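You operate a simulated robot arm through the tools that you are given. There is no shell and no other tool.

The job below is to be done with a simulated robot arm. You get a single attempt, and the scene is never put back.

Task
Fit the second blue cover, grip the bolt and swing the vice square.
Fine: it lies in the grey case, shut the lid after; tight till the green pin shows; pointer on the white mark, lever locked.

The check looks at the end state, three seconds after you hand in, the way a careful person would. Anything else that was tipped, shoved, dropped, spilled or broken makes it a failure. Lids that push on must go on centred and level and be pressed home; caps that screw on are set level and turned clockwise until they are tight.

Robot
A 7-joint arm with a two-finger parallel gripper, fixed in place. Base frame: the origin is on the floor under the middle of its stand, x ahead of it, y to its left, z up. Lengths are in mm, angles in degrees, forces in N, time in s.
With the tool pointing down near the work surface it reaches from about 520 to 960 mm from the base axis. Its first joint turns from -166.0 to 166.0 degrees. Payload 3.91 kg.
The TCP is the grasp point between the finger pads, 30 mm short of the fingertips. In the tool frame z runs along the fingers and y along their closing line. Largest opening 110 mm; finger width 20, thickness 10; the body of the gripper, 48 by 112 mm, starts 55 mm behind the TCP.
Orientation is that of the tool frame in the base frame, as a unit quaternion [x, y, z, w]. With the fingers straight down and closing along the base's y, the tool's x points along the base's -x, its y along +y and its z along -z.

Tools
- The arm moves only by the tool servo_tool. Its argument "commands" is a list of rows, each an object of numbers (a shift or turn left out is 0, a gripper value left out holds the last): "ax", "ay", "az": the turn, a rotation vector about the base's x, y, z in degrees; "dx", "dy", "dz": the shift along the base's x, y, z in cm; "gripper": the gripper command, from -1 (fully open) to 1 (shut), values between in proportion. In form: [{"ax": .., "ay": .., "az": .., "dx": .., "dy": .., "dz": .., "gripper": ..}, ...]. A call has 1 to 20 rows; each row shifts and turns the commanded pose from where the row before left it. A row lasts 0.2 s, in which the tool goes at most 50 mm and 8.6 degrees; a call with a longer step from one row to the next is refused whole, and so is a gripper value outside its range. A pose out of reach is approached as far as the arm can. The call stops where the force on the tool passes 90 N (or 10 N more than at its start, if that is more) or the arm is blocked; 0.2 s more then pass. The fingers move at their own pace (about 72 mm/s each) and stop on an object; they squeeze with about 44 N. The grip force told is the motor's: it shows also when the fingers shut on nothing. Time passes only in rows, and 0.2 s behind the last, so rows that do not move let the fingers close. The reply holds the time, the measured pose of the TCP, the force on the tool along the base axes, the opening and the grip force, in the units named above and with some noise, with the torque about the TCP (base axes, N m) and any sound that the robot's microphone picked up.
- Cameras (640 x 400 px; columns grow to the right, rows downward): "scene" is fixed at [398.4, -647.3, 1483.4]; the picture's right is [0.95, -0.30, 0.00], its down [-0.28, -0.88, -0.39] and it looks along [0.12, 0.38, -0.92] (base axes); focal length 221 px, centre (320, 200). "wrist" rides on the gripper at [72, 17, -103] in the tool frame; the picture's right is [-0.23, 0.97, 0.00], its down [-0.76, -0.18, -0.62] and it looks along [-0.61, -0.14, 0.78] (tool axes); focal length 222 px, centre (320, 200). There is no depth. A picture from a camera that has moved, and an enlarged one, comes with that camera's place and axes in the base frame and with its lens. The place of the scene camera against the robot may be out by one fixed shift of up to 12 mm in any direction.
- capture(camera): a new picture of that camera. The clock stands still meanwhile.
- raise_lower(by): slides the trunk up (or, below 0, down) by that many mm; the arm rides with it, the base frame stays. It gives what a move gives, with no picture.
- enlarge(camera, box): a new picture of the part [left, top, right, bottom] of that camera's present view, enlarged. The clock stands still meanwhile.
- close_job(): hands the job in; it is judged then, once.

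Places have to be worked out from the pictures, the camera data and where the tool is seen. Open the gripper and draw the arm clear of the work before you hand the job in, unless the task says otherwise.

The tools are called after "Emit:" as name(argument=value, ...) on one line, values as JSON. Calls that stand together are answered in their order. servo_tool: Moves the arm, as the interface text tells. Its arguments: {"type":"object","properties":{"commands":{"type":"array"}},"required":["commands"]} The other tools are called the same way: raise_lower (by) moves the trunk up or down; capture (camera) takes a picture; enlarge (camera, box) takes an enlarged picture of a part of a camera's view; close_job () hands the job in.

At the start:

```text
time: 0.0
eef_pos: [385.2, -379.0, 1201.7]
tool_rot: [0.0, 1.0, -0.001, 0.0]
wrist_force: [0.2, 0.6, -0.8]
ft_torque: [-0.03, -0.01, 0.02]
finger_gap: 110.0
finger_force: 0.0
trunk travel left (down, up): [-625.0, 57.0]
```

scene: 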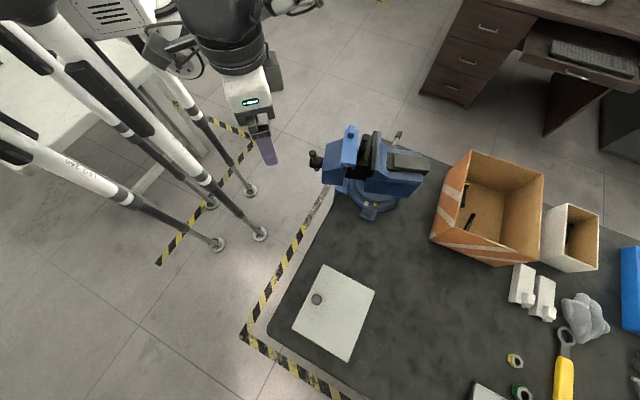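
wrist: 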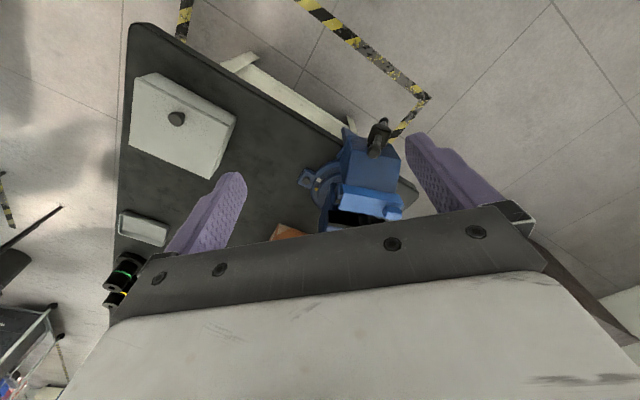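

The scene shows a vice, a light grey case with a knob lid, boxes and assorted parts on a dark mat. I start by enlarging several parts of the scene view to identify everything.

Emit:
enlarge(camera="scene", box=[300, 110, 460, 210])

Emit:
enlarge(camera="scene", box=[420, 140, 640, 280])

Emit:
enlarge(camera="scene", box=[460, 260, 640, 400])

Emit:
enlarge(camera="scene", box=[280, 250, 440, 400])

Emit:
enlarge(camera="wrist", box=[100, 20, 440, 300])

```text
4.00 times, centred on (380, 160) of scene
camera zoom: at [398.4, -647.3, 1483.4], right [0.95, -0.3, 0.0], down [-0.28, -0.88, -0.39], along [0.12, 0.38, -0.92], focal length 883 px, centre (80, 360)
```

zoom: 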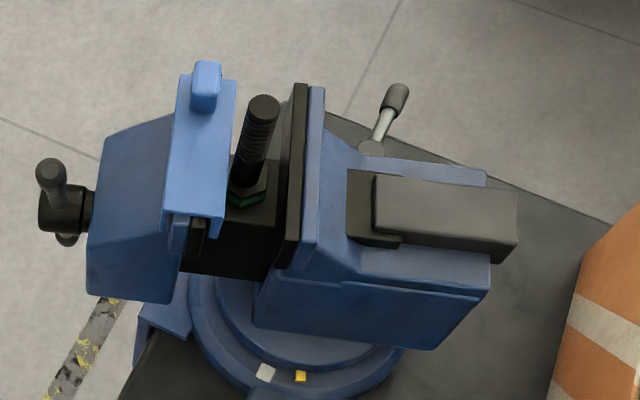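

```text
2.86 times, centred on (530, 210) of scene
camera zoom: at [398.4, -647.3, 1483.4], right [0.95, -0.3, 0.0], down [-0.28, -0.88, -0.39], along [0.12, 0.38, -0.92], focal length 631 px, centre (-280, 171)
```

zoom: 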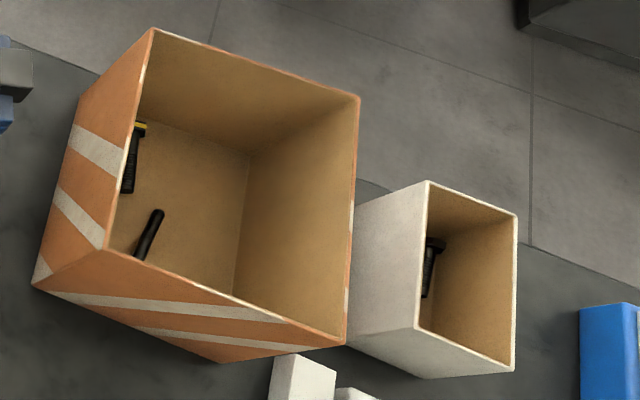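

```text
2.86 times, centred on (550, 330) of scene
camera zoom: at [398.4, -647.3, 1483.4], right [0.95, -0.3, 0.0], down [-0.28, -0.88, -0.39], along [0.12, 0.38, -0.92], focal length 631 px, centre (-337, -171)
```

zoom: 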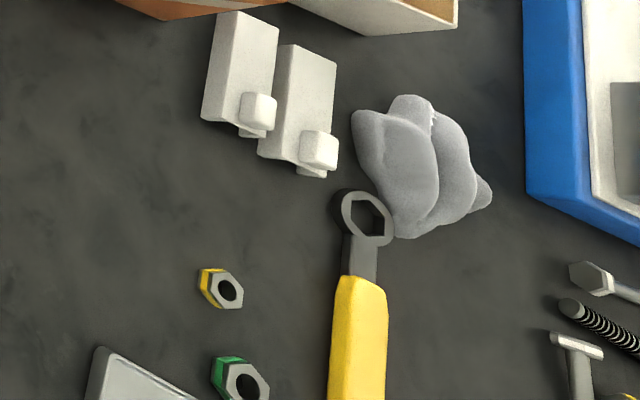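

```text
2.67 times, centred on (360, 325) of scene
camera zoom: at [398.4, -647.3, 1483.4], right [0.95, -0.3, 0.0], down [-0.28, -0.88, -0.39], along [0.12, 0.38, -0.92], focal length 589 px, centre (213, -133)
```

zoom: 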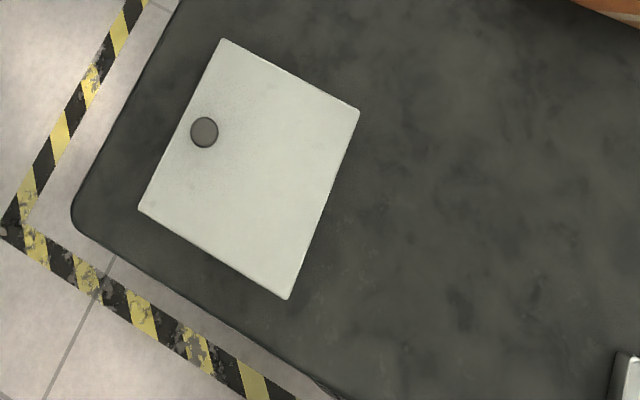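

```text
1.43 times, centred on (270, 160) of wrist
camera zoom: at [314.1, -364.2, 1305.1], right [0.23, 0.97, 0.0], down [0.76, -0.18, 0.62], along [0.61, -0.14, -0.78], focal length 317 px, centre (391, 257)
```

zoom: 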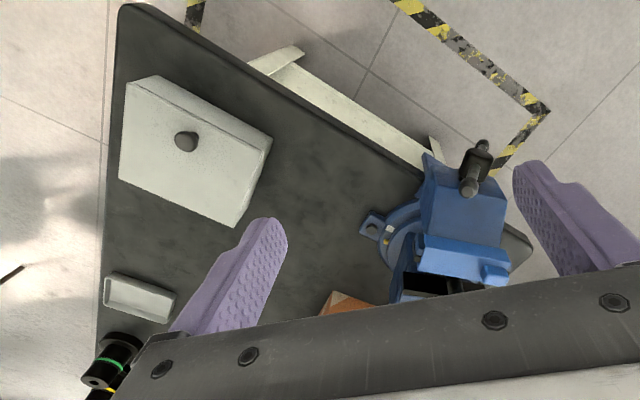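

The knob triangulates to about [389, -652, 893] and the table top to z≈800; the vice is at about (650, -407), all in reach, while the boxes and white covers are too far away. I move the wrist camera nearer to the vice for a look.

Emit:
servo_tool(commands=[{"dx": 3.4, "dz": -2.0}, {"dx": 3.4, "dz": -2.0}, {"dx": 3.4, "dz": -2.0}, {}])

Emit:
capture(camera="wrist")

Emit:
enlarge(camera="wrist", box=[230, 70, 430, 230])

```text
time: 1.0
eef_pos: [487.2, -379.6, 1142.9]
tool_rot: [0.0, 1.0, -0.001, 0.0]
wrist_force: [0.2, 1.0, -0.2]
ft_torque: [0.0, -0.01, 0.01]
finger_gap: 109.9
finger_force: 0.2
trunk travel left (down, up): [-625.0, 57.0]
```

```text
taken
camera wrist: at [415.4, -363.6, 1246.0], right [0.23, 0.97, 0.0], down [0.76, -0.18, 0.62], along [0.61, -0.14, -0.78], focal length 222 px, centre (320, 200)
```

wrist: 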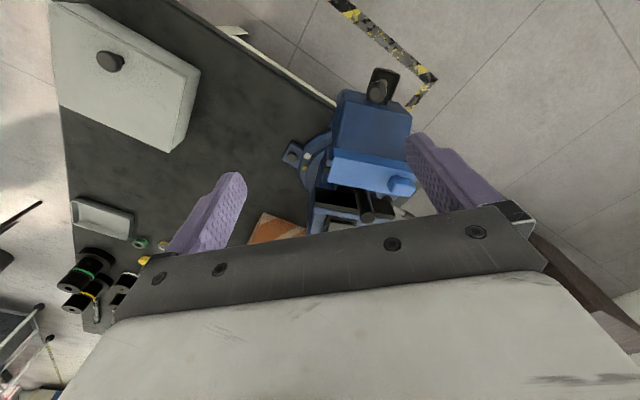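

```text
2.50 times, centred on (330, 150) of wrist
camera zoom: at [415.4, -363.6, 1246.0], right [0.23, 0.97, 0.0], down [0.76, -0.18, 0.62], along [0.61, -0.14, -0.78], focal length 555 px, centre (295, 325)
```

zoom: 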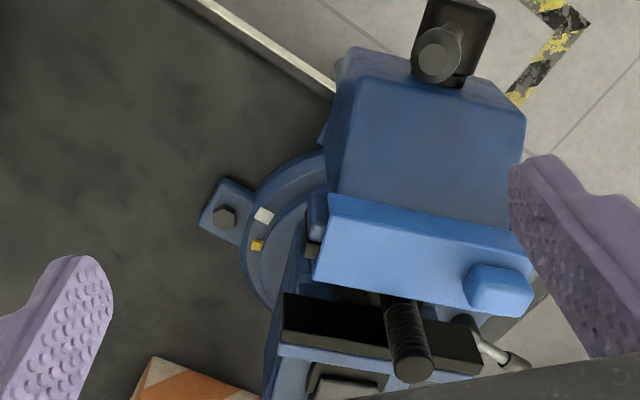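

The vice top is near z≈1020 with its axis along about -23°, and the table's own axes run at about 50°/-40°. I move closer above the jaws for a detailed look.

Emit:
servo_tool(commands=[{"dx": 3.6, "dz": -1.0}, {"dx": 3.6, "dz": -1.0}, {}])

Emit:
capture(camera="wrist")

Emit:
enlarge(camera="wrist", box=[230, 70, 430, 230])

```text
time: 1.8
eef_pos: [559.3, -380.3, 1122.4]
tool_rot: [0.0, 1.0, 0.001, 0.0]
wrist_force: [-0.5, -0.5, 0.8]
ft_torque: [-0.01, 0.01, 0.02]
finger_gap: 110.2
finger_force: 0.1
trunk travel left (down, up): [-625.0, 57.0]
```

```text
taken
camera wrist: at [487.7, -363.7, 1225.9], right [0.23, 0.97, 0.0], down [0.76, -0.18, 0.62], along [0.61, -0.14, -0.78], focal length 222 px, centre (320, 200)
```

wrist: 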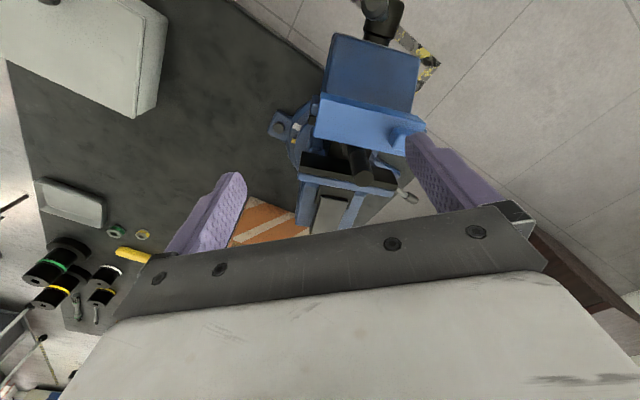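

```text
2.50 times, centred on (330, 150) of wrist
camera zoom: at [487.7, -363.7, 1225.9], right [0.23, 0.97, 0.0], down [0.76, -0.18, 0.62], along [0.61, -0.14, -0.78], focal length 555 px, centre (295, 325)
```

zoom: 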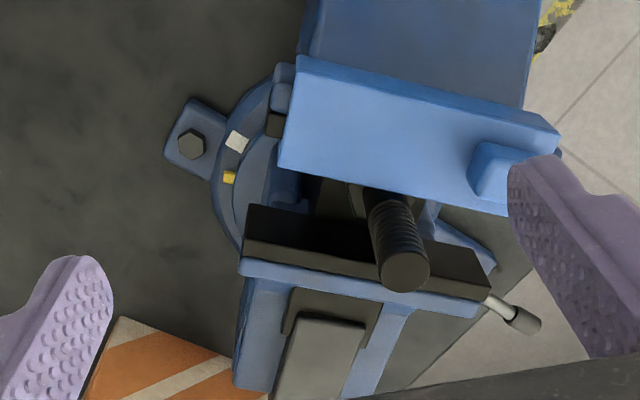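

The fitted cover (light blue, nub at the +y end) sits on the moving jaw and the fixed jaw still shows its black face. I swing round to the -y side to see the profile of the jaws, the marks and the bolt.

Emit:
servo_tool(commands=[{"az": 8.2, "dy": -2.2, "dx": 0.4}, {"az": 8.2, "dy": -2.2, "dx": 0.4}, {"az": 8.2, "dy": -2.2, "dx": 0.4}, {"az": 8.2, "dy": -2.2, "dx": 0.4}, {"az": 8.2, "dy": -2.2, "dx": 0.4}, {"az": 8.2, "dy": -2.2, "dx": 0.4}, {"az": 8.2, "dy": -2.2, "dx": 0.4}, {"az": 8.2, "dy": -2.2, "dx": 0.4}, {"az": 8.2, "dy": -2.2, "dx": 0.4}, {"az": 8.1, "dy": -2.2, "dx": 0.4}, {"az": 8.1, "dy": -2.2, "dx": 0.1}, {"ax": 8, "dz": -2.0}, {"ax": 8, "dz": -2.0}, {"ax": 8, "dz": -2.0}, {}])

Emit:
capture(camera="wrist")

Emit:
enlarge(camera="wrist", box=[230, 70, 430, 230])

```text
time: 5.0
eef_pos: [570.8, -560.9, 1054.3]
tool_rot: [0.703, -0.694, -0.116, -0.101]
wrist_force: [-0.7, 0.6, -0.5]
ft_torque: [-0.02, -0.01, 0.02]
finger_gap: 109.8
finger_force: 0.1
out of reach, approached as far as the arm can: row 10, 11, 12, 13, 14
trunk travel left (down, up): [-625.0, 57.0]
```

```text
taken
camera wrist: at [557.9, -661.6, 1132.1], right [-0.98, 0.2, 0.09], down [0.18, 0.54, 0.82], along [0.12, 0.82, -0.56], focal length 222 px, centre (320, 200)
```

wrist: 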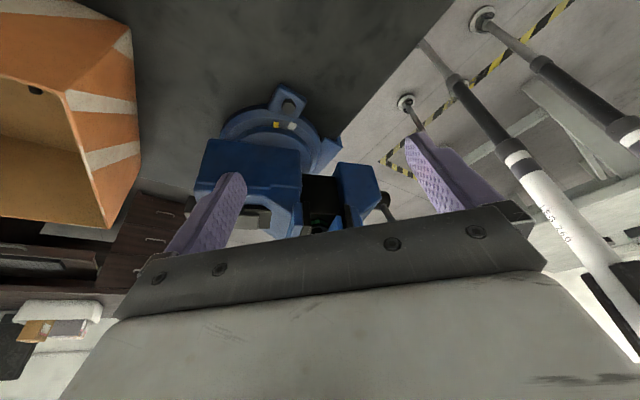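

```text
2.50 times, centred on (330, 150) of wrist
camera zoom: at [557.9, -661.6, 1132.1], right [-0.98, 0.2, 0.09], down [0.18, 0.54, 0.82], along [0.12, 0.82, -0.56], focal length 555 px, centre (295, 325)
```

zoom: 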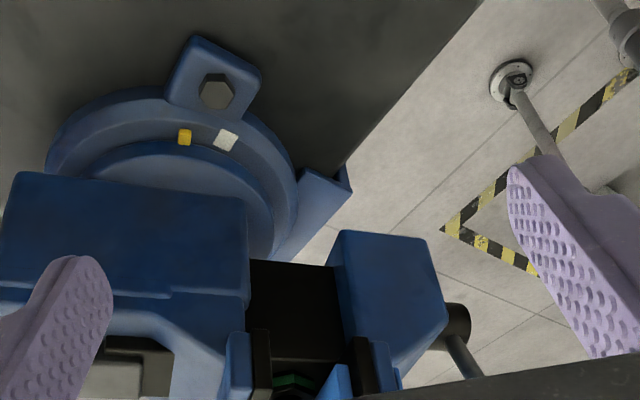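

The yellow pointer and white mark are on the near side of the swivel ring; the arm was short of reach in this posture. I lower the trunk 100 mm to get a lower, better view from this side (tool and camera stay clear of case and vice).

Emit:
raise_lower(by=-100)

Emit:
capture(camera="wrist")

Emit:
enlarge(camera="wrist", box=[200, 80, 420, 250])

Emit:
capture(camera="scene")

```text
time: 6.3
eef_pos: [571.2, -561.2, 953.5]
tool_rot: [0.703, -0.694, -0.117, -0.103]
wrist_force: [-0.2, 0.1, -0.4]
ft_torque: [0.01, 0.01, -0.01]
finger_gap: 110.0
finger_force: 0.0
trunk travel left (down, up): [-525.0, 157.0]
```

```text
taken
camera wrist: at [558.2, -662.7, 1031.1], right [-0.98, 0.2, 0.09], down [0.18, 0.54, 0.82], along [0.12, 0.82, -0.56], focal length 222 px, centre (320, 200)
```

wrist: 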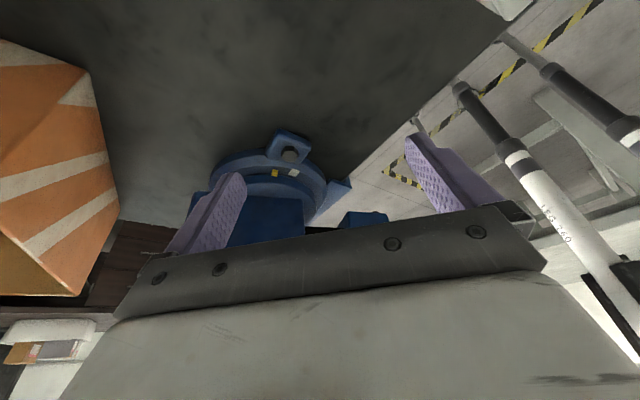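

```text
2.35 times, centred on (310, 165) of wrist
camera zoom: at [558.2, -662.7, 1031.1], right [-0.98, 0.2, 0.09], down [0.18, 0.54, 0.82], along [0.12, 0.82, -0.56], focal length 523 px, centre (344, 282)
```

zoom: 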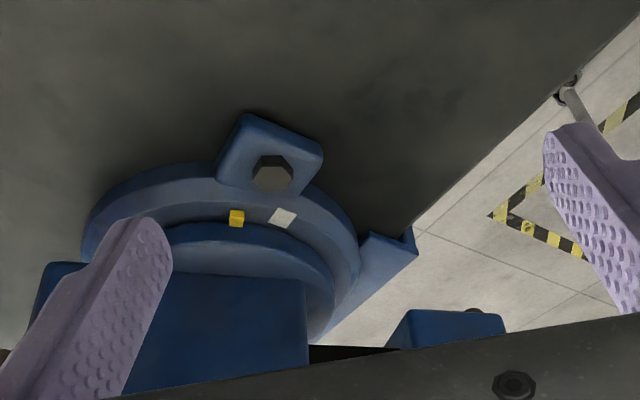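

```text
taken
```

scene: 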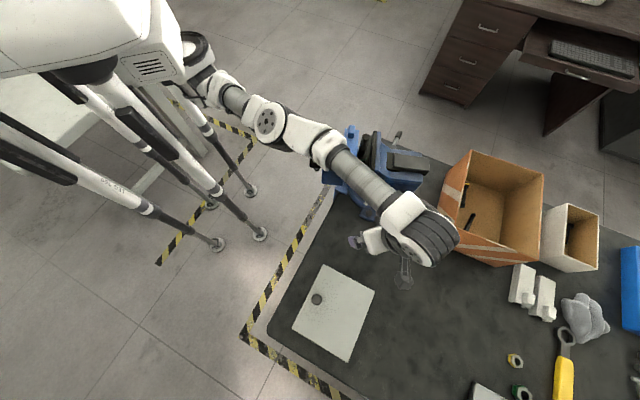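

No contact, and the forearm is well clear of the vice. Next I swing to yaw -45° over the case (front edge AD faces the robot) to inspect its lid.

Emit:
servo_tool(commands=[{"ax": -6, "dz": 3.5}, {"ax": -6, "dz": 3.5}, {"ax": -5.9, "dz": 3.5}, {"az": -8.5, "dx": -1.6, "dy": -0.6}, {"az": -8.5, "dx": -1.6, "dy": -0.6}, {"az": -8.5, "dx": -1.6, "dy": -0.6}, {"az": -8.5, "dx": -1.6, "dy": -0.6}, {"az": -8.5, "dx": -1.6, "dy": -0.6}, {"az": -8.5, "dx": -1.6, "dy": -0.6}, {"az": -8.5, "dx": -1.6, "dy": -0.6}, {"az": -8.5, "dx": -1.6, "dy": -0.6}, {"az": -8.5, "dx": -1.6, "dy": -0.6}, {"az": -8.5, "dx": -1.6, "dy": -0.6}, {"az": -8.5, "dx": -1.6, "dy": -0.6}, {"az": -8.5, "dx": -1.6, "dy": -0.6}, {"az": -8.5, "dx": -1.6, "dy": -0.6}, {"az": -8.5, "dx": -1.6, "dy": -0.6}, {"az": -8.5, "dx": -1.6, "dy": -0.6}, {"az": -8.4, "dx": -1.6, "dy": -0.6}])

Emit:
capture(camera="wrist")

```text
time: 10.3
eef_pos: [314.2, -656.4, 1058.9]
tool_rot: [0.387, 0.922, 0.011, 0.004]
wrist_force: [0.3, -0.3, -0.4]
ft_torque: [0.0, -0.03, -0.01]
finger_gap: 110.1
finger_force: 0.0
trunk travel left (down, up): [-525.0, 157.0]
```

```text
taken
camera wrist: at [275.0, -595.1, 1163.0], right [0.85, 0.52, 0.02], down [0.4, -0.68, 0.62], along [0.34, -0.52, -0.79], focal length 222 px, centre (320, 200)
```

wrist: 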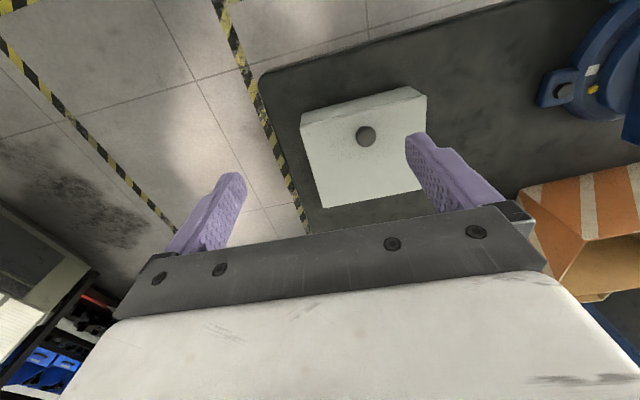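

The call restarts from the measured pose, as hoped. I shift so the case is centred between the fingers for an enlarged look at the lid edge and knob.

Emit:
servo_tool(commands=[{"dx": 1.6, "dy": 2.1, "dz": -2.2}, {"dx": 1.6, "dy": 2.1, "dz": -2.2}, {"dx": 1.4, "dy": 2.1, "dz": -2.2}, {}])

Emit:
capture(camera="wrist")

Emit:
enlarge(camera="wrist", box=[220, 90, 440, 250])

```text
time: 11.3
eef_pos: [360.5, -597.5, 993.4]
tool_rot: [0.385, 0.923, 0.011, 0.004]
wrist_force: [0.1, 0.2, 0.6]
ft_torque: [-0.02, -0.01, 0.0]
finger_gap: 109.8
finger_force: 0.0
trunk travel left (down, up): [-525.0, 157.0]
```

```text
taken
camera wrist: at [321.5, -534.9, 1097.2], right [0.85, 0.52, 0.02], down [0.4, -0.68, 0.62], along [0.34, -0.52, -0.79], focal length 222 px, centre (320, 200)
```

wrist: 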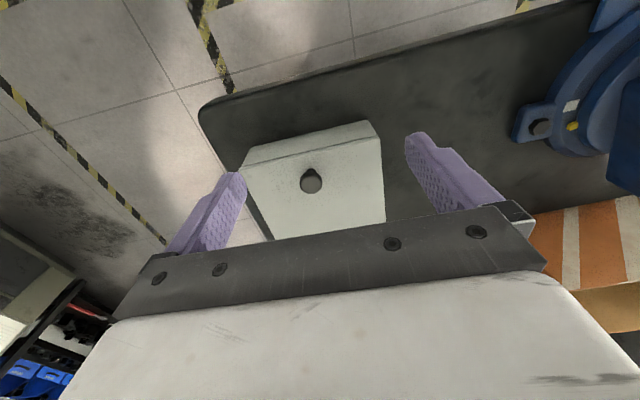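

```text
2.50 times, centred on (330, 170) of wrist
camera zoom: at [321.5, -534.9, 1097.2], right [0.85, 0.52, 0.02], down [0.4, -0.68, 0.62], along [0.34, -0.52, -0.79], focal length 555 px, centre (295, 275)
```

zoom: 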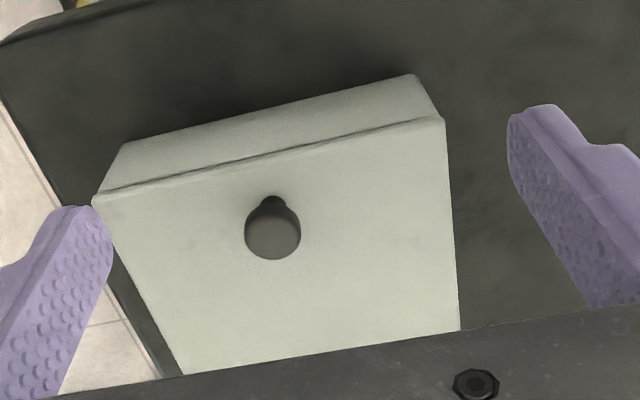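

The lid top is at z≈871, front edge AD from (430,-579) to (315,-690), knob head at about (388.5,-654,890), 25 mm inside the front edge, so the hinge should be on the far edge BC. I go above the knob to check alignment.

Emit:
servo_tool(commands=[{"dx": 1.4, "dy": -2.8, "dz": -1.0}, {"dx": 1.4, "dy": -2.8, "dz": -1.0}, {"dz": -2.5}, {}])

Emit:
capture(camera="wrist")

Emit:
enlarge(camera="wrist", box=[220, 90, 440, 250])

```text
time: 12.3
eef_pos: [388.1, -651.9, 949.5]
tool_rot: [0.386, 0.923, 0.011, 0.004]
wrist_force: [0.3, -0.2, -0.1]
ft_torque: [0.0, 0.0, -0.01]
finger_gap: 110.0
finger_force: 0.0
trunk travel left (down, up): [-525.0, 157.0]
```

```text
taken
camera wrist: at [349.0, -590.5, 1053.6], right [0.85, 0.52, 0.02], down [0.4, -0.68, 0.62], along [0.34, -0.52, -0.79], focal length 222 px, centre (320, 200)
```

wrist: 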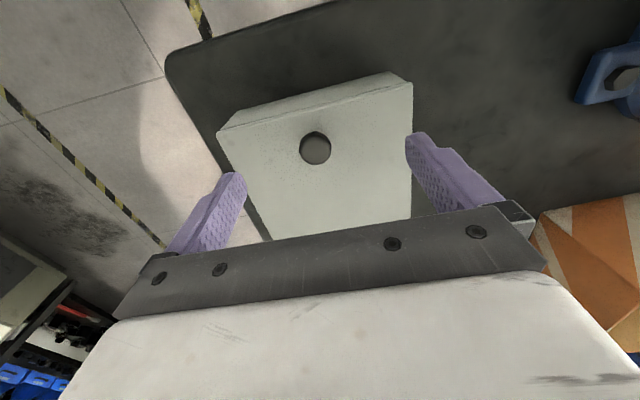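

```text
2.50 times, centred on (330, 170) of wrist
camera zoom: at [349.0, -590.5, 1053.6], right [0.85, 0.52, 0.02], down [0.4, -0.68, 0.62], along [0.34, -0.52, -0.79], focal length 555 px, centre (295, 275)
```

zoom: 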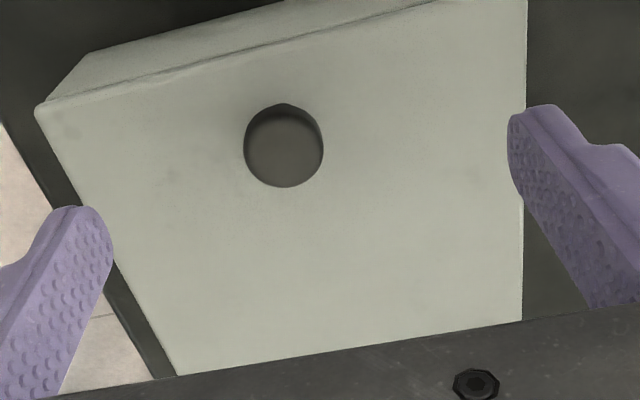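

The knob reads (388, -654) again, so the alignment is good. I descend to z≈908 (fingertips about 7 mm above the lid) and close on the knob head.

Emit:
servo_tool(commands=[{"dy": -0.24, "dz": -1.5}, {"dz": -1.5}, {"dz": -1.2}, {}, {"gripper": 0.5}, {"gripper": 1}, {"gripper": 1}, {"gripper": 1}, {"gripper": 1}])

Emit:
enlarge(camera="wrist", box=[220, 90, 440, 250])

```text
time: 14.3
eef_pos: [387.4, -655.0, 906.4]
tool_rot: [0.387, 0.922, 0.011, 0.004]
wrist_force: [-5.5, -5.0, -0.7]
ft_torque: [-0.27, 0.04, -0.19]
finger_gap: 25.1
finger_force: 44.3
trunk travel left (down, up): [-525.0, 157.0]
```

```text
2.50 times, centred on (330, 170) of wrist
camera zoom: at [347.3, -593.0, 1010.7], right [0.85, 0.52, 0.02], down [0.4, -0.68, 0.62], along [0.34, -0.52, -0.79], focal length 555 px, centre (295, 275)
```

zoom: 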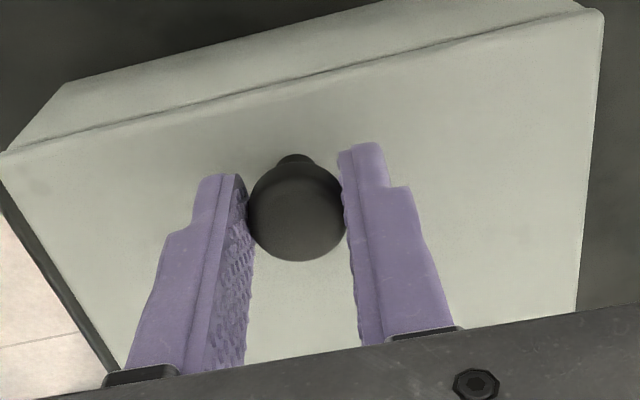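

The knob is gripped at 25 mm. I lift slightly along the expected hinge arc (about 5°) and watch the forces.

Emit:
servo_tool(commands=[{"dx": 0.07, "dy": -0.07, "dz": 0.5}, {"dx": 0.09, "dy": -0.09, "dz": 0.55}, {}])

Emit:
capture(camera="wrist")

Emit:
enlarge(camera="scene", box=[260, 230, 420, 370])

```text
time: 15.1
eef_pos: [391.4, -655.8, 915.8]
tool_rot: [0.385, 0.923, 0.012, 0.003]
wrist_force: [3.0, 3.1, 0.0]
ft_torque: [0.79, 0.85, -0.1]
finger_gap: 25.2
finger_force: 44.7
trunk travel left (down, up): [-525.0, 157.0]
```

```text
taken
camera wrist: at [352.0, -594.6, 1020.0], right [0.85, 0.52, 0.02], down [0.4, -0.68, 0.62], along [0.34, -0.52, -0.79], focal length 222 px, centre (320, 200)
```

wrist: 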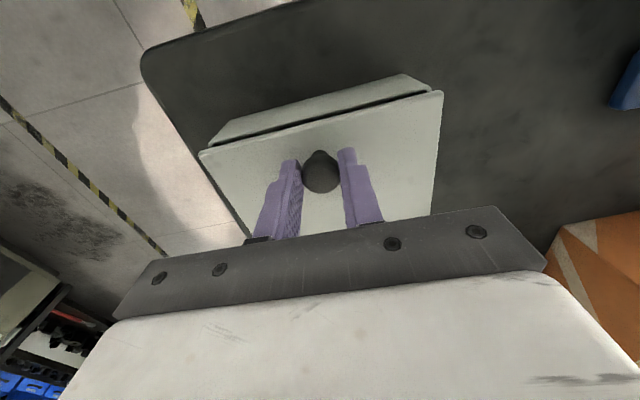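

```text
2.86 times, centred on (340, 300) of scene
camera zoom: at [398.4, -647.3, 1483.4], right [0.95, -0.3, 0.0], down [-0.28, -0.88, -0.39], along [0.12, 0.38, -0.92], focal length 631 px, centre (263, -86)
```

zoom: 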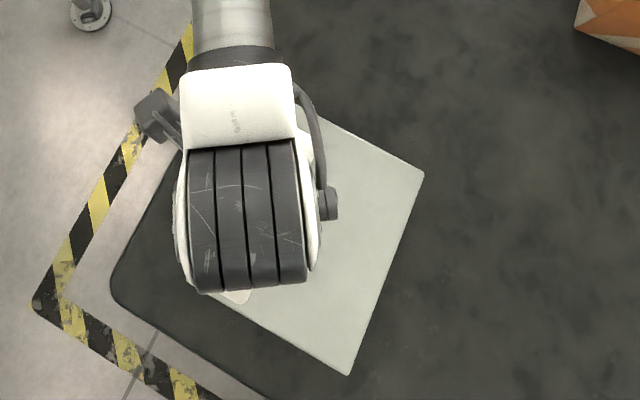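

The front of the lid has lifted with a clear dark gap and low force, so it is a hinged lid. I continue along the arc to about 20°, tilting the tool a little with the lid.

Emit:
servo_tool(commands=[{"dx": 0.23, "dy": -0.23, "dz": 0.77, "ax": 1.4, "ay": 1.4}, {"dx": 0.23, "dy": -0.23, "dz": 0.77, "ax": 1.4, "ay": 1.4}, {"dx": 0.23, "dy": -0.23, "dz": 0.76, "ax": 1.4, "ay": 1.4}, {"dx": 0.24, "dy": -0.24, "dz": 0.76, "ax": 1.4, "ay": 1.4}, {}])

Emit:
capture(camera="wrist")

```text
time: 16.3
eef_pos: [400.3, -664.2, 946.1]
tool_rot: [0.385, 0.92, 0.037, -0.062]
wrist_force: [-0.3, -2.0, -7.8]
ft_torque: [0.52, 0.63, -0.02]
finger_gap: 25.1
finger_force: 43.9
trunk travel left (down, up): [-525.0, 157.0]
```

```text
taken
camera wrist: at [371.4, -613.4, 1059.9], right [0.85, 0.52, -0.01], down [0.45, -0.73, 0.51], along [0.26, -0.44, -0.86], focal length 222 px, centre (320, 200)
```

wrist: 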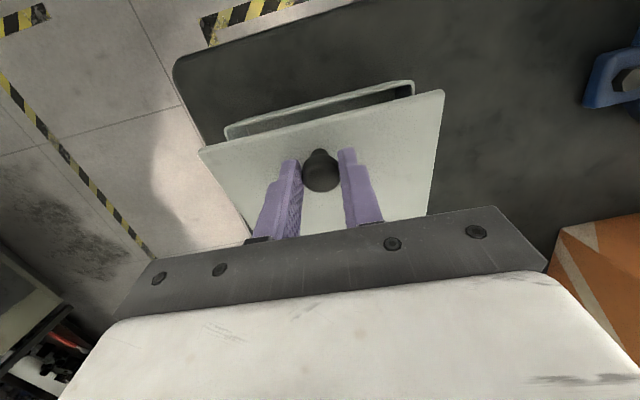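

The lid is following well with low force. I continue the arc to about 40°.

Emit:
servo_tool(commands=[{"dx": 0.48, "dy": -0.48, "dz": 0.92, "ax": 1.4, "ay": 1.4}, {"dx": 0.52, "dy": -0.53, "dz": 0.86, "ax": 1.4, "ay": 1.4}, {"dx": 0.56, "dy": -0.56, "dz": 0.78, "ax": 1.4, "ay": 1.4}, {"dx": 0.6, "dy": -0.6, "dz": 0.72, "ax": 1.4, "ay": 1.4}, {}])

Emit:
capture(camera="wrist")

```text
time: 17.5
eef_pos: [405.7, -631.8, 974.4]
tool_rot: [0.383, 0.913, 0.063, -0.125]
wrist_force: [0.1, -2.0, -9.5]
ft_torque: [0.47, 0.47, 0.03]
finger_gap: 24.8
finger_force: 44.1
out of reach, approached as far as the arm can: row 1, 2, 3, 4
trunk travel left (down, up): [-525.0, 157.0]
```

```text
taken
camera wrist: at [387.9, -592.4, 1093.4], right [0.85, 0.53, -0.04], down [0.5, -0.78, 0.38], along [0.17, -0.35, -0.92], focal length 222 px, centre (320, 200)
```

wrist: 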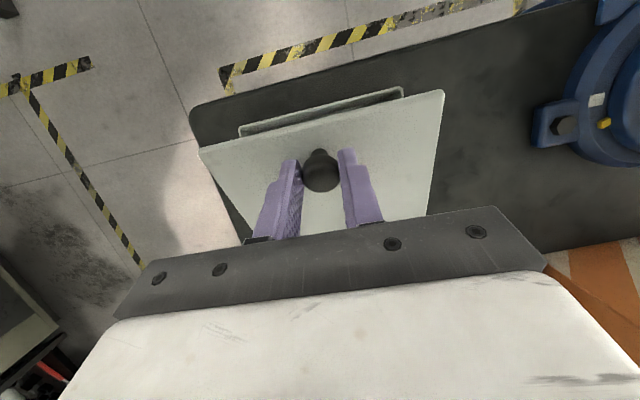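

The arm ran out of reach in this posture and drifted toward +y instead of away, so I stop and check whether the lid is still in line with the case and whether the case moved.

Emit:
enlarge(camera="scene", box=[260, 230, 420, 370])

Emit:
capture(camera="scene")

Emit:
enlarge(camera="wrist", box=[180, 70, 460, 250])

```text
2.86 times, centred on (340, 300) of scene
camera zoom: at [398.4, -647.3, 1483.4], right [0.95, -0.3, 0.0], down [-0.28, -0.88, -0.39], along [0.12, 0.38, -0.92], focal length 631 px, centre (263, -86)
```

zoom: 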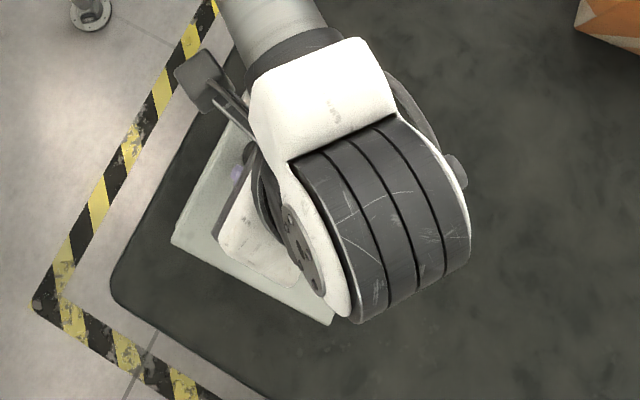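

```text
taken
```

scene: 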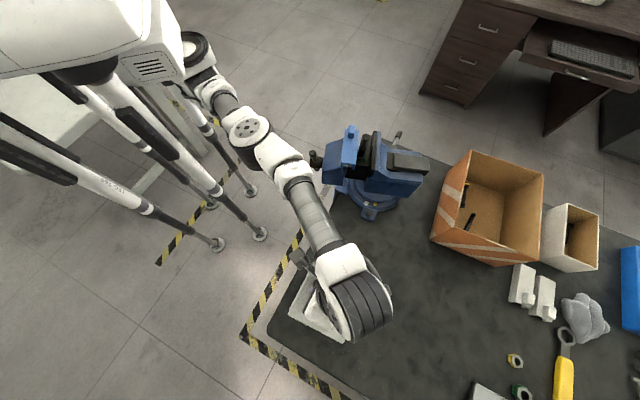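

```text
2.22 times, centred on (320, 160) of wrist
camera zoom: at [387.9, -592.4, 1093.4], right [0.85, 0.53, -0.04], down [0.5, -0.78, 0.38], along [0.17, -0.35, -0.92], focal length 494 px, centre (320, 289)
```

zoom: 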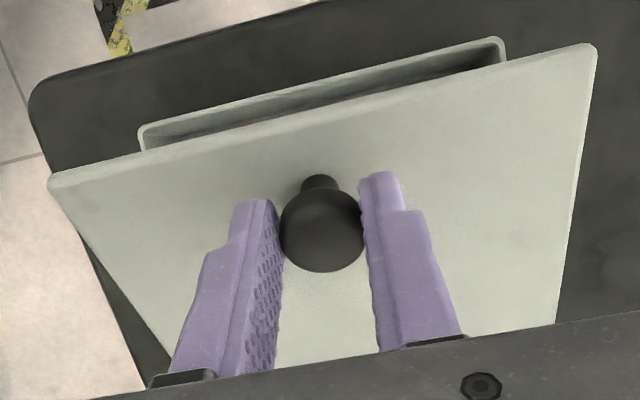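

Comparing corner positions, the case was dragged about 35–40 mm toward +y with the lid, because the arm could not tilt further outward there. I reverse the same path, which pushes the case back, while reducing the tilt.

Emit:
servo_tool(commands=[{"dx": -0.11, "dy": -0.65, "dz": -0.57, "ax": -1.15, "ay": -1.15}, {"dx": -0.11, "dy": -0.65, "dz": -0.57, "ax": -1.15, "ay": -1.15}, {"dx": -0.11, "dy": -0.65, "dz": -0.57, "ax": -1.15, "ay": -1.15}, {"dx": -0.11, "dy": -0.65, "dz": -0.57, "ax": -1.15, "ay": -1.15}, {"dx": -0.11, "dy": -0.65, "dz": -0.57, "ax": -1.15, "ay": -1.15}, {}])

Emit:
capture(camera="wrist")

```text
time: 18.9
eef_pos: [399.3, -663.8, 945.1]
tool_rot: [0.386, 0.92, 0.037, -0.059]
wrist_force: [0.1, 1.6, -9.9]
ft_torque: [0.91, 0.81, -0.03]
finger_gap: 25.1
finger_force: 43.8
trunk travel left (down, up): [-525.0, 157.0]
```

```text
taken
camera wrist: at [370.6, -613.3, 1057.2], right [0.85, 0.52, -0.01], down [0.45, -0.73, 0.51], along [0.26, -0.44, -0.86], focal length 222 px, centre (320, 200)
```

wrist: 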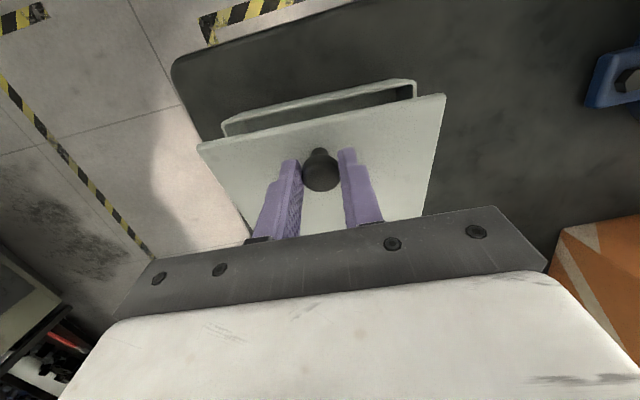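

The case rim is back within a few pixels of its earlier place in the picture. I continue the reverse path to lower the lid shut.

Emit:
servo_tool(commands=[{"dx": -0.24, "dy": 0.2, "dz": -0.78, "ax": -1.06, "ay": -1.06}, {"dx": -0.24, "dy": 0.2, "dz": -0.78, "ax": -1.06, "ay": -1.06}, {"dx": -0.24, "dy": 0.19, "dz": -0.78, "ax": -1.06, "ay": -1.06}, {"dx": -0.24, "dy": 0.17, "dz": -0.78, "ax": -1.06, "ay": -1.06}, {"dx": -0.22, "dy": 0.14, "dz": -0.6, "ax": -1.06, "ay": -1.06}, {}])

Emit:
capture(camera="wrist")

Emit:
enlarge(camera="scene", box=[260, 230, 420, 370])

```text
time: 20.3
eef_pos: [386.6, -654.9, 909.2]
tool_rot: [0.385, 0.923, 0.011, 0.002]
wrist_force: [7.3, 0.9, 7.7]
ft_torque: [-0.9, -1.1, 0.08]
finger_gap: 24.8
finger_force: 44.0
trunk travel left (down, up): [-525.0, 157.0]
```

```text
taken
camera wrist: at [348.0, -593.8, 1013.2], right [0.85, 0.52, 0.02], down [0.4, -0.68, 0.62], along [0.34, -0.52, -0.79], focal length 222 px, centre (320, 200)
```

wrist: 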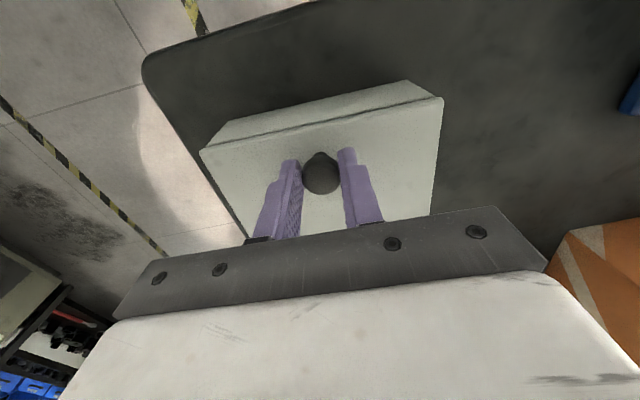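

```text
2.86 times, centred on (340, 300) of scene
camera zoom: at [398.4, -647.3, 1483.4], right [0.95, -0.3, 0.0], down [-0.28, -0.88, -0.39], along [0.12, 0.38, -0.92], focal length 631 px, centre (263, -86)
```

zoom: 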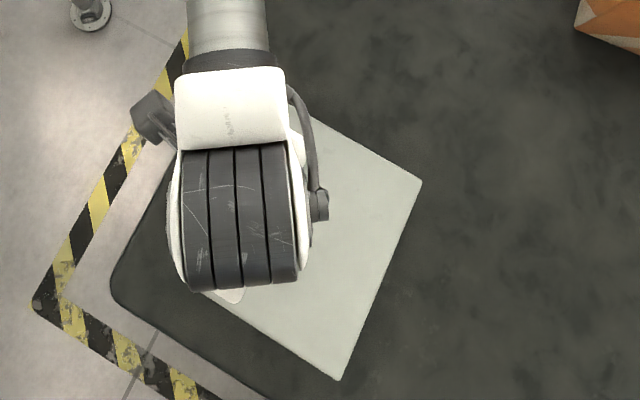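

The lid is shut again and the case is back to within about 5–10 mm (slightly rotated); I will fine-tune that at the end against the first picture. I relax the press slightly, release the knob and rise so that I can test which tilts the arm can actually reach.

Emit:
servo_tool(commands=[{"dz": 0.1}, {"gripper": 0.4}, {"gripper": 0.2}, {"gripper": 0.2, "dz": 3.0}, {"dz": 4.0}, {"dz": 4.0}, {}])

Emit:
capture(camera="wrist")

Emit:
enlarge(camera="scene", box=[260, 230, 420, 370])

```text
time: 21.9
eef_pos: [387.0, -653.4, 1018.4]
tool_rot: [0.385, 0.923, 0.011, 0.002]
wrist_force: [-0.3, 0.3, -0.3]
ft_torque: [-0.01, -0.02, 0.02]
finger_gap: 43.9
finger_force: 0.1
trunk travel left (down, up): [-525.0, 157.0]
```

```text
taken
camera wrist: at [348.5, -592.5, 1123.5], right [0.85, 0.52, 0.02], down [0.4, -0.68, 0.61], along [0.33, -0.52, -0.79], focal length 222 px, centre (320, 200)
```

wrist: 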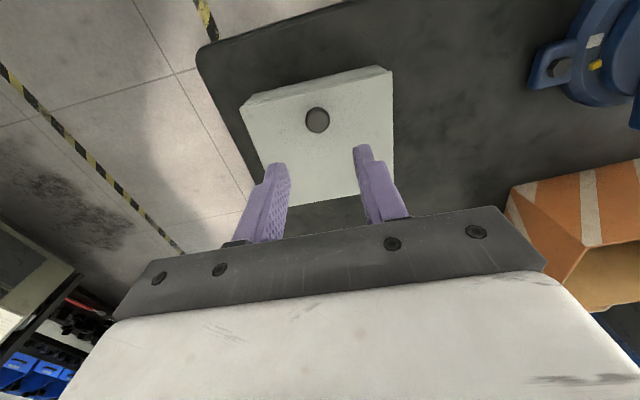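

```text
2.86 times, centred on (340, 300) of scene
camera zoom: at [398.4, -647.3, 1483.4], right [0.95, -0.3, 0.0], down [-0.28, -0.88, -0.39], along [0.12, 0.38, -0.92], focal length 631 px, centre (263, -86)
```

zoom: 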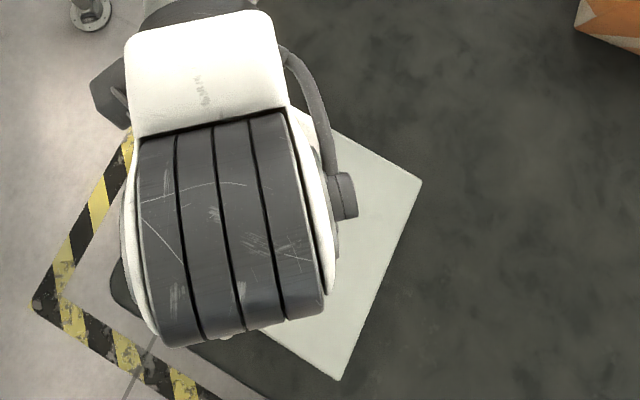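

The lid lies flat and the tool is free. I test tilting the tool the other way (body toward the robot, fingers pointing outward-down, about 45°) at a safe height, since a knob grip from that side leaves room to rotate with the lid.

Emit:
servo_tool(commands=[{"ax": -5.3, "ay": -5.3, "dz": 1.0}, {"ax": -5.3, "ay": -5.3, "dz": 1.0}, {"ax": -5.3, "ay": -5.3, "dz": 0.5}, {"ax": -5.3, "ay": -5.3}, {"ax": -5.3, "ay": -5.3}, {"ax": -5.3, "ay": -5.3}, {}])

Emit:
capture(camera="wrist")

Emit:
capture(camera="scene")

```text
time: 23.5
eef_pos: [386.8, -654.5, 1044.0]
tool_rot: [0.352, 0.855, -0.135, 0.357]
wrist_force: [0.4, 0.0, -0.3]
ft_torque: [0.01, -0.01, 0.0]
finger_gap: 44.0
finger_force: 0.2
trunk travel left (down, up): [-525.0, 157.0]
```

```text
taken
camera wrist: at [310.6, -556.2, 1066.8], right [0.79, 0.58, 0.18], down [-0.06, -0.21, 0.97], along [0.6, -0.79, -0.13], focal length 222 px, centre (320, 200)
```

wrist: 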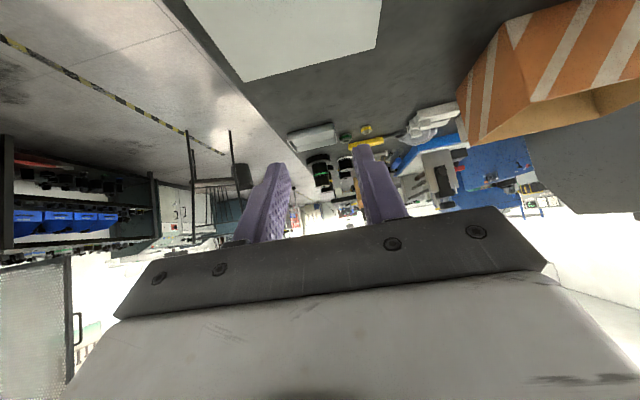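

```text
taken
```

scene: 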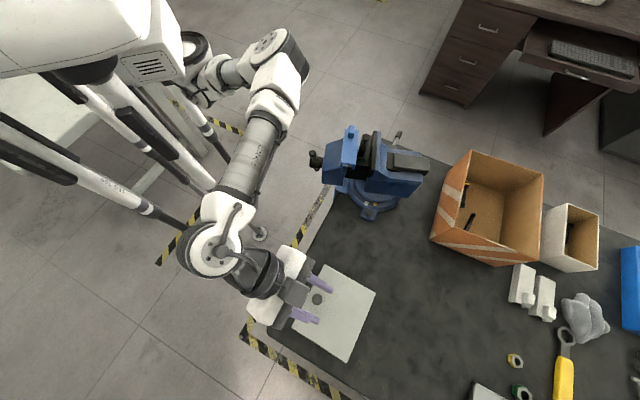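

A 45° inclined approach is fully reachable. I compare the case's corners with the first enlarged picture of the same region.

Emit:
enlarge(camera="scene", box=[280, 250, 440, 400])

```text
2.67 times, centred on (360, 325) of scene
camera zoom: at [398.4, -647.3, 1483.4], right [0.95, -0.3, 0.0], down [-0.28, -0.88, -0.39], along [0.12, 0.38, -0.92], focal length 589 px, centre (213, -133)
```

zoom: 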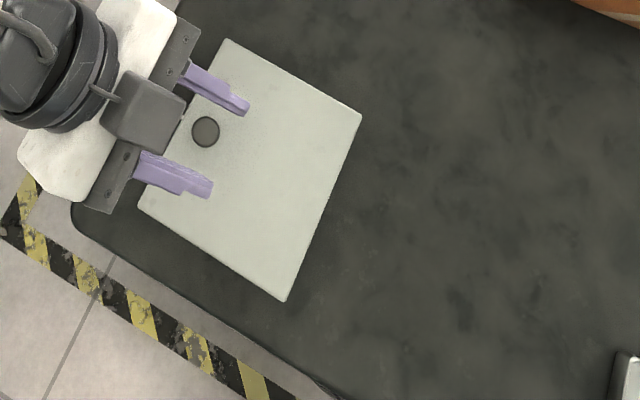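

The case is back within about 2 px (~5 mm) of its first place, knob essentially unchanged at (388,-654). Before regripping I test in free space how far the tool can tilt outward at the lid-open position with this trunk height.

Emit:
servo_tool(commands=[{"ax": 5.8, "ay": 5.7, "dx": 1.1, "dy": -1.1}, {"ax": 5.8, "ay": 5.7, "dx": 1.1, "dy": -1.1}, {"ax": 5.8, "ay": 5.7, "dx": 1.1, "dy": -1.1}, {"ax": 5.8, "ay": 5.7, "dx": 1.1, "dy": -1.1}, {"ax": 5.8, "ay": 5.7, "dx": 1.1, "dy": -1.1}, {"ax": 5.8, "ay": 5.7, "dx": 1.1, "dy": -1.1}, {"ax": 5.8, "ay": 5.7, "dx": 1.1, "dy": -1.1}, {"ax": 5.8, "ay": 5.7, "dx": 1.1, "dy": -1.1}, {"ax": 5.8, "ay": 5.7, "dx": 1.1, "dy": -1.1}, {}])

Emit:
capture(camera="scene")

```text
time: 25.7
eef_pos: [409.7, -578.5, 1000.2]
tool_rot: [0.38, 0.892, 0.108, -0.22]
wrist_force: [-0.7, -0.4, -0.2]
ft_torque: [-0.03, -0.06, -0.03]
finger_gap: 44.1
finger_force: 0.0
out of reach, approached as far as the arm can: row 4, 5, 6, 7, 8, 9
trunk travel left (down, up): [-525.0, 157.0]
```

```text
taken
```

scene: 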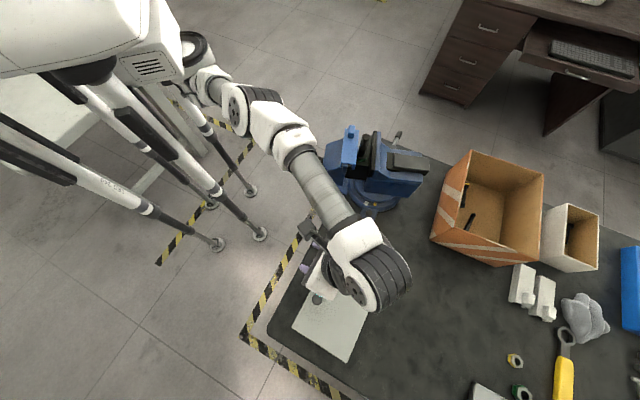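

The limit looks like arm stretch at height, so a higher trunk should help. I raise the trunk 150 mm (tool free, nothing above) and retest.

Emit:
raise_lower(by=150)

Emit:
servo_tool(commands=[{"dx": 1.2, "dy": -3.2, "dz": -1.5}, {"dx": 1.2, "dy": -3.2, "dz": -1.5}, {"dx": 1.2, "dy": -3.2, "dz": -1.5}, {"dx": 1.2, "dy": -3.2, "dz": -1.5}, {"dx": 1.2, "dy": -3.2, "dz": -1.5}, {}])

```text
time: 27.5
eef_pos: [413.0, -576.6, 1149.9]
tool_rot: [0.378, 0.893, 0.107, -0.221]
wrist_force: [0.6, -0.4, 0.1]
ft_torque: [0.05, 0.01, 0.0]
finger_gap: 43.8
finger_force: 0.0
trunk travel left (down, up): [-675.0, 7.0]
```

```text
time: 28.9
eef_pos: [420.0, -597.7, 1085.0]
tool_rot: [0.378, 0.893, 0.105, -0.221]
wrist_force: [0.6, 0.2, -0.7]
ft_torque: [-0.03, 0.0, 0.02]
finger_gap: 44.1
finger_force: 0.1
out of reach, approached as far as the arm can: row 1, 2, 3, 4, 5
trunk travel left (down, up): [-675.0, 7.0]
```

Raising helped only a little: outward tilt at that radius is not available. I test a vertical tool at the lid-open location with this trunk height.

Emit:
servo_tool(commands=[{"ax": -5.2, "ay": -5.0}, {"ax": -5.2, "ay": -5.0}, {"ax": -5.0, "ay": -5.0}, {"ax": -4.4, "ay": -4.4}, {"dx": 1.6, "dy": -3.8, "dz": -2.0}, {"dx": 1.6, "dy": -3.8, "dz": -2.0}, {"dx": 1.6, "dy": -3.8, "dz": -2.0}, {"dx": 1.6, "dy": -3.8, "dz": -2.0}, {}])

```text
time: 30.9
eef_pos: [459.9, -681.2, 1027.4]
tool_rot: [0.387, 0.922, 0.014, -0.001]
wrist_force: [-0.2, 0.0, 0.0]
ft_torque: [0.01, 0.0, 0.01]
finger_gap: 43.8
finger_force: 0.0
out of reach, approached as far as the arm can: row 7, 8
trunk travel left (down, up): [-675.0, 7.0]
```

A vertical tool tops out at radius ≈820 mm at that height, so I should hold the knob from the robot's side (inclined) and follow the lid. I go to a pre-grasp pose in front of the knob with the fingers inclined 60° from vertical.

Emit:
servo_tool(commands=[{"ax": -5.4, "ay": -5.2, "dx": -1.56, "dy": 1.03, "dz": -1.0, "gripper": 0.0}, {"ax": -5.4, "ay": -5.2, "dx": -1.56, "dy": 1.03, "dz": -1.0}, {"ax": -5.4, "ay": -5.2, "dx": -1.56, "dy": 1.03, "dz": -1.0}, {"ax": -5.4, "ay": -5.2, "dx": -1.56, "dy": 1.03, "dz": -1.0}, {"ax": -5.4, "ay": -5.2, "dx": -1.56, "dy": 1.03, "dz": -1.0}, {"ax": -5.4, "ay": -5.2, "dx": -1.56, "dy": 1.03, "dz": -1.0}, {"ax": -5.4, "ay": -5.2, "dx": -1.56, "dy": 1.03, "dz": -1.0}, {"ax": -5.4, "ay": -5.2, "dx": -1.56, "dy": 1.03, "dz": -1.0}, {}])

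Emit:
capture(camera="wrist")

Emit:
capture(camera="scene")

```text
time: 32.9
eef_pos: [342.9, -606.3, 949.9]
tool_rot: [0.33, 0.803, -0.185, 0.46]
wrist_force: [0.2, 1.3, 0.9]
ft_torque: [0.04, 0.02, -0.02]
finger_gap: 55.0
finger_force: 0.1
out of reach, approached as far as the arm can: row 1
trunk travel left (down, up): [-675.0, 7.0]
```

```text
taken
camera wrist: at [265.5, -505.4, 940.5], right [0.76, 0.61, 0.2], down [-0.23, -0.03, 0.97], along [0.6, -0.79, 0.12], focal length 222 px, centre (320, 200)
```

wrist: 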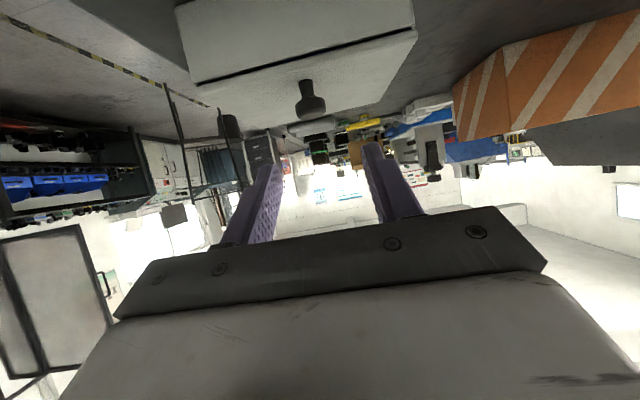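

```text
taken
```

scene: 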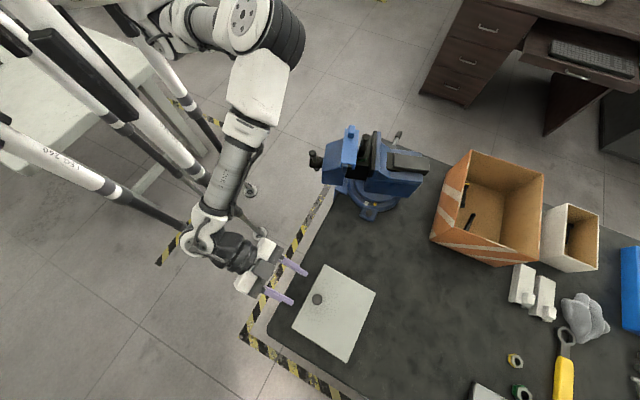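

The profile view shows the knob's stem and head and a thin dark seam under the lid. I enlarge to place the knob relative to the tool line.

Emit:
enlarge(camera="wrist", box=[220, 20, 420, 150])

```text
3.08 times, centred on (320, 85) of wrist
camera zoom: at [265.5, -505.4, 940.5], right [0.76, 0.61, 0.2], down [-0.23, -0.03, 0.97], along [0.6, -0.79, 0.12], focal length 684 px, centre (320, 554)
```

zoom: 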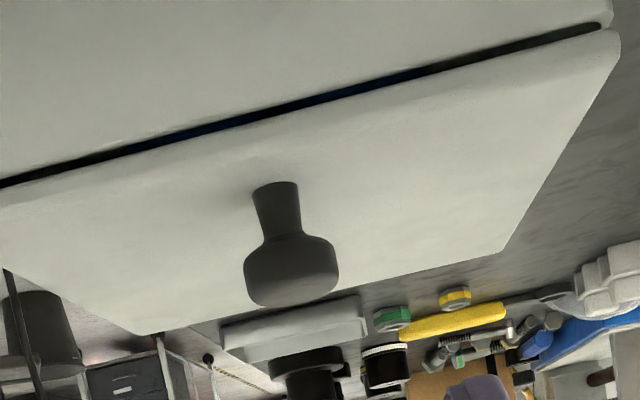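

The knob head centre is confirmed at (388, -654, 887). I line up and advance along the finger direction, stopping 17 mm short to check.

Emit:
servo_tool(commands=[{"dx": -0.9, "dy": 0.5, "dz": -1.65}, {"dx": 1.05, "dy": -1.02, "dz": -0.86}, {"dx": 1.05, "dy": -1.02, "dz": -0.86}, {"dx": 1.05, "dy": -1.02, "dz": -0.86}, {}])

Emit:
capture(camera="wrist")

```text
time: 34.1
eef_pos: [365.6, -630.5, 909.2]
tool_rot: [0.331, 0.804, -0.185, 0.459]
wrist_force: [0.2, -0.3, 0.1]
ft_torque: [-0.03, 0.01, 0.03]
finger_gap: 54.8
finger_force: 0.0
trunk travel left (down, up): [-675.0, 7.0]
```

```text
taken
camera wrist: at [288.6, -530.9, 899.4], right [0.76, 0.61, 0.2], down [-0.23, -0.03, 0.97], along [0.6, -0.79, 0.12], focal length 222 px, centre (320, 200)
```

wrist: 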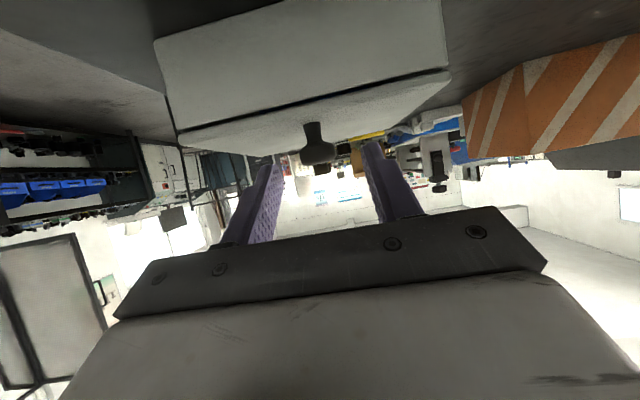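

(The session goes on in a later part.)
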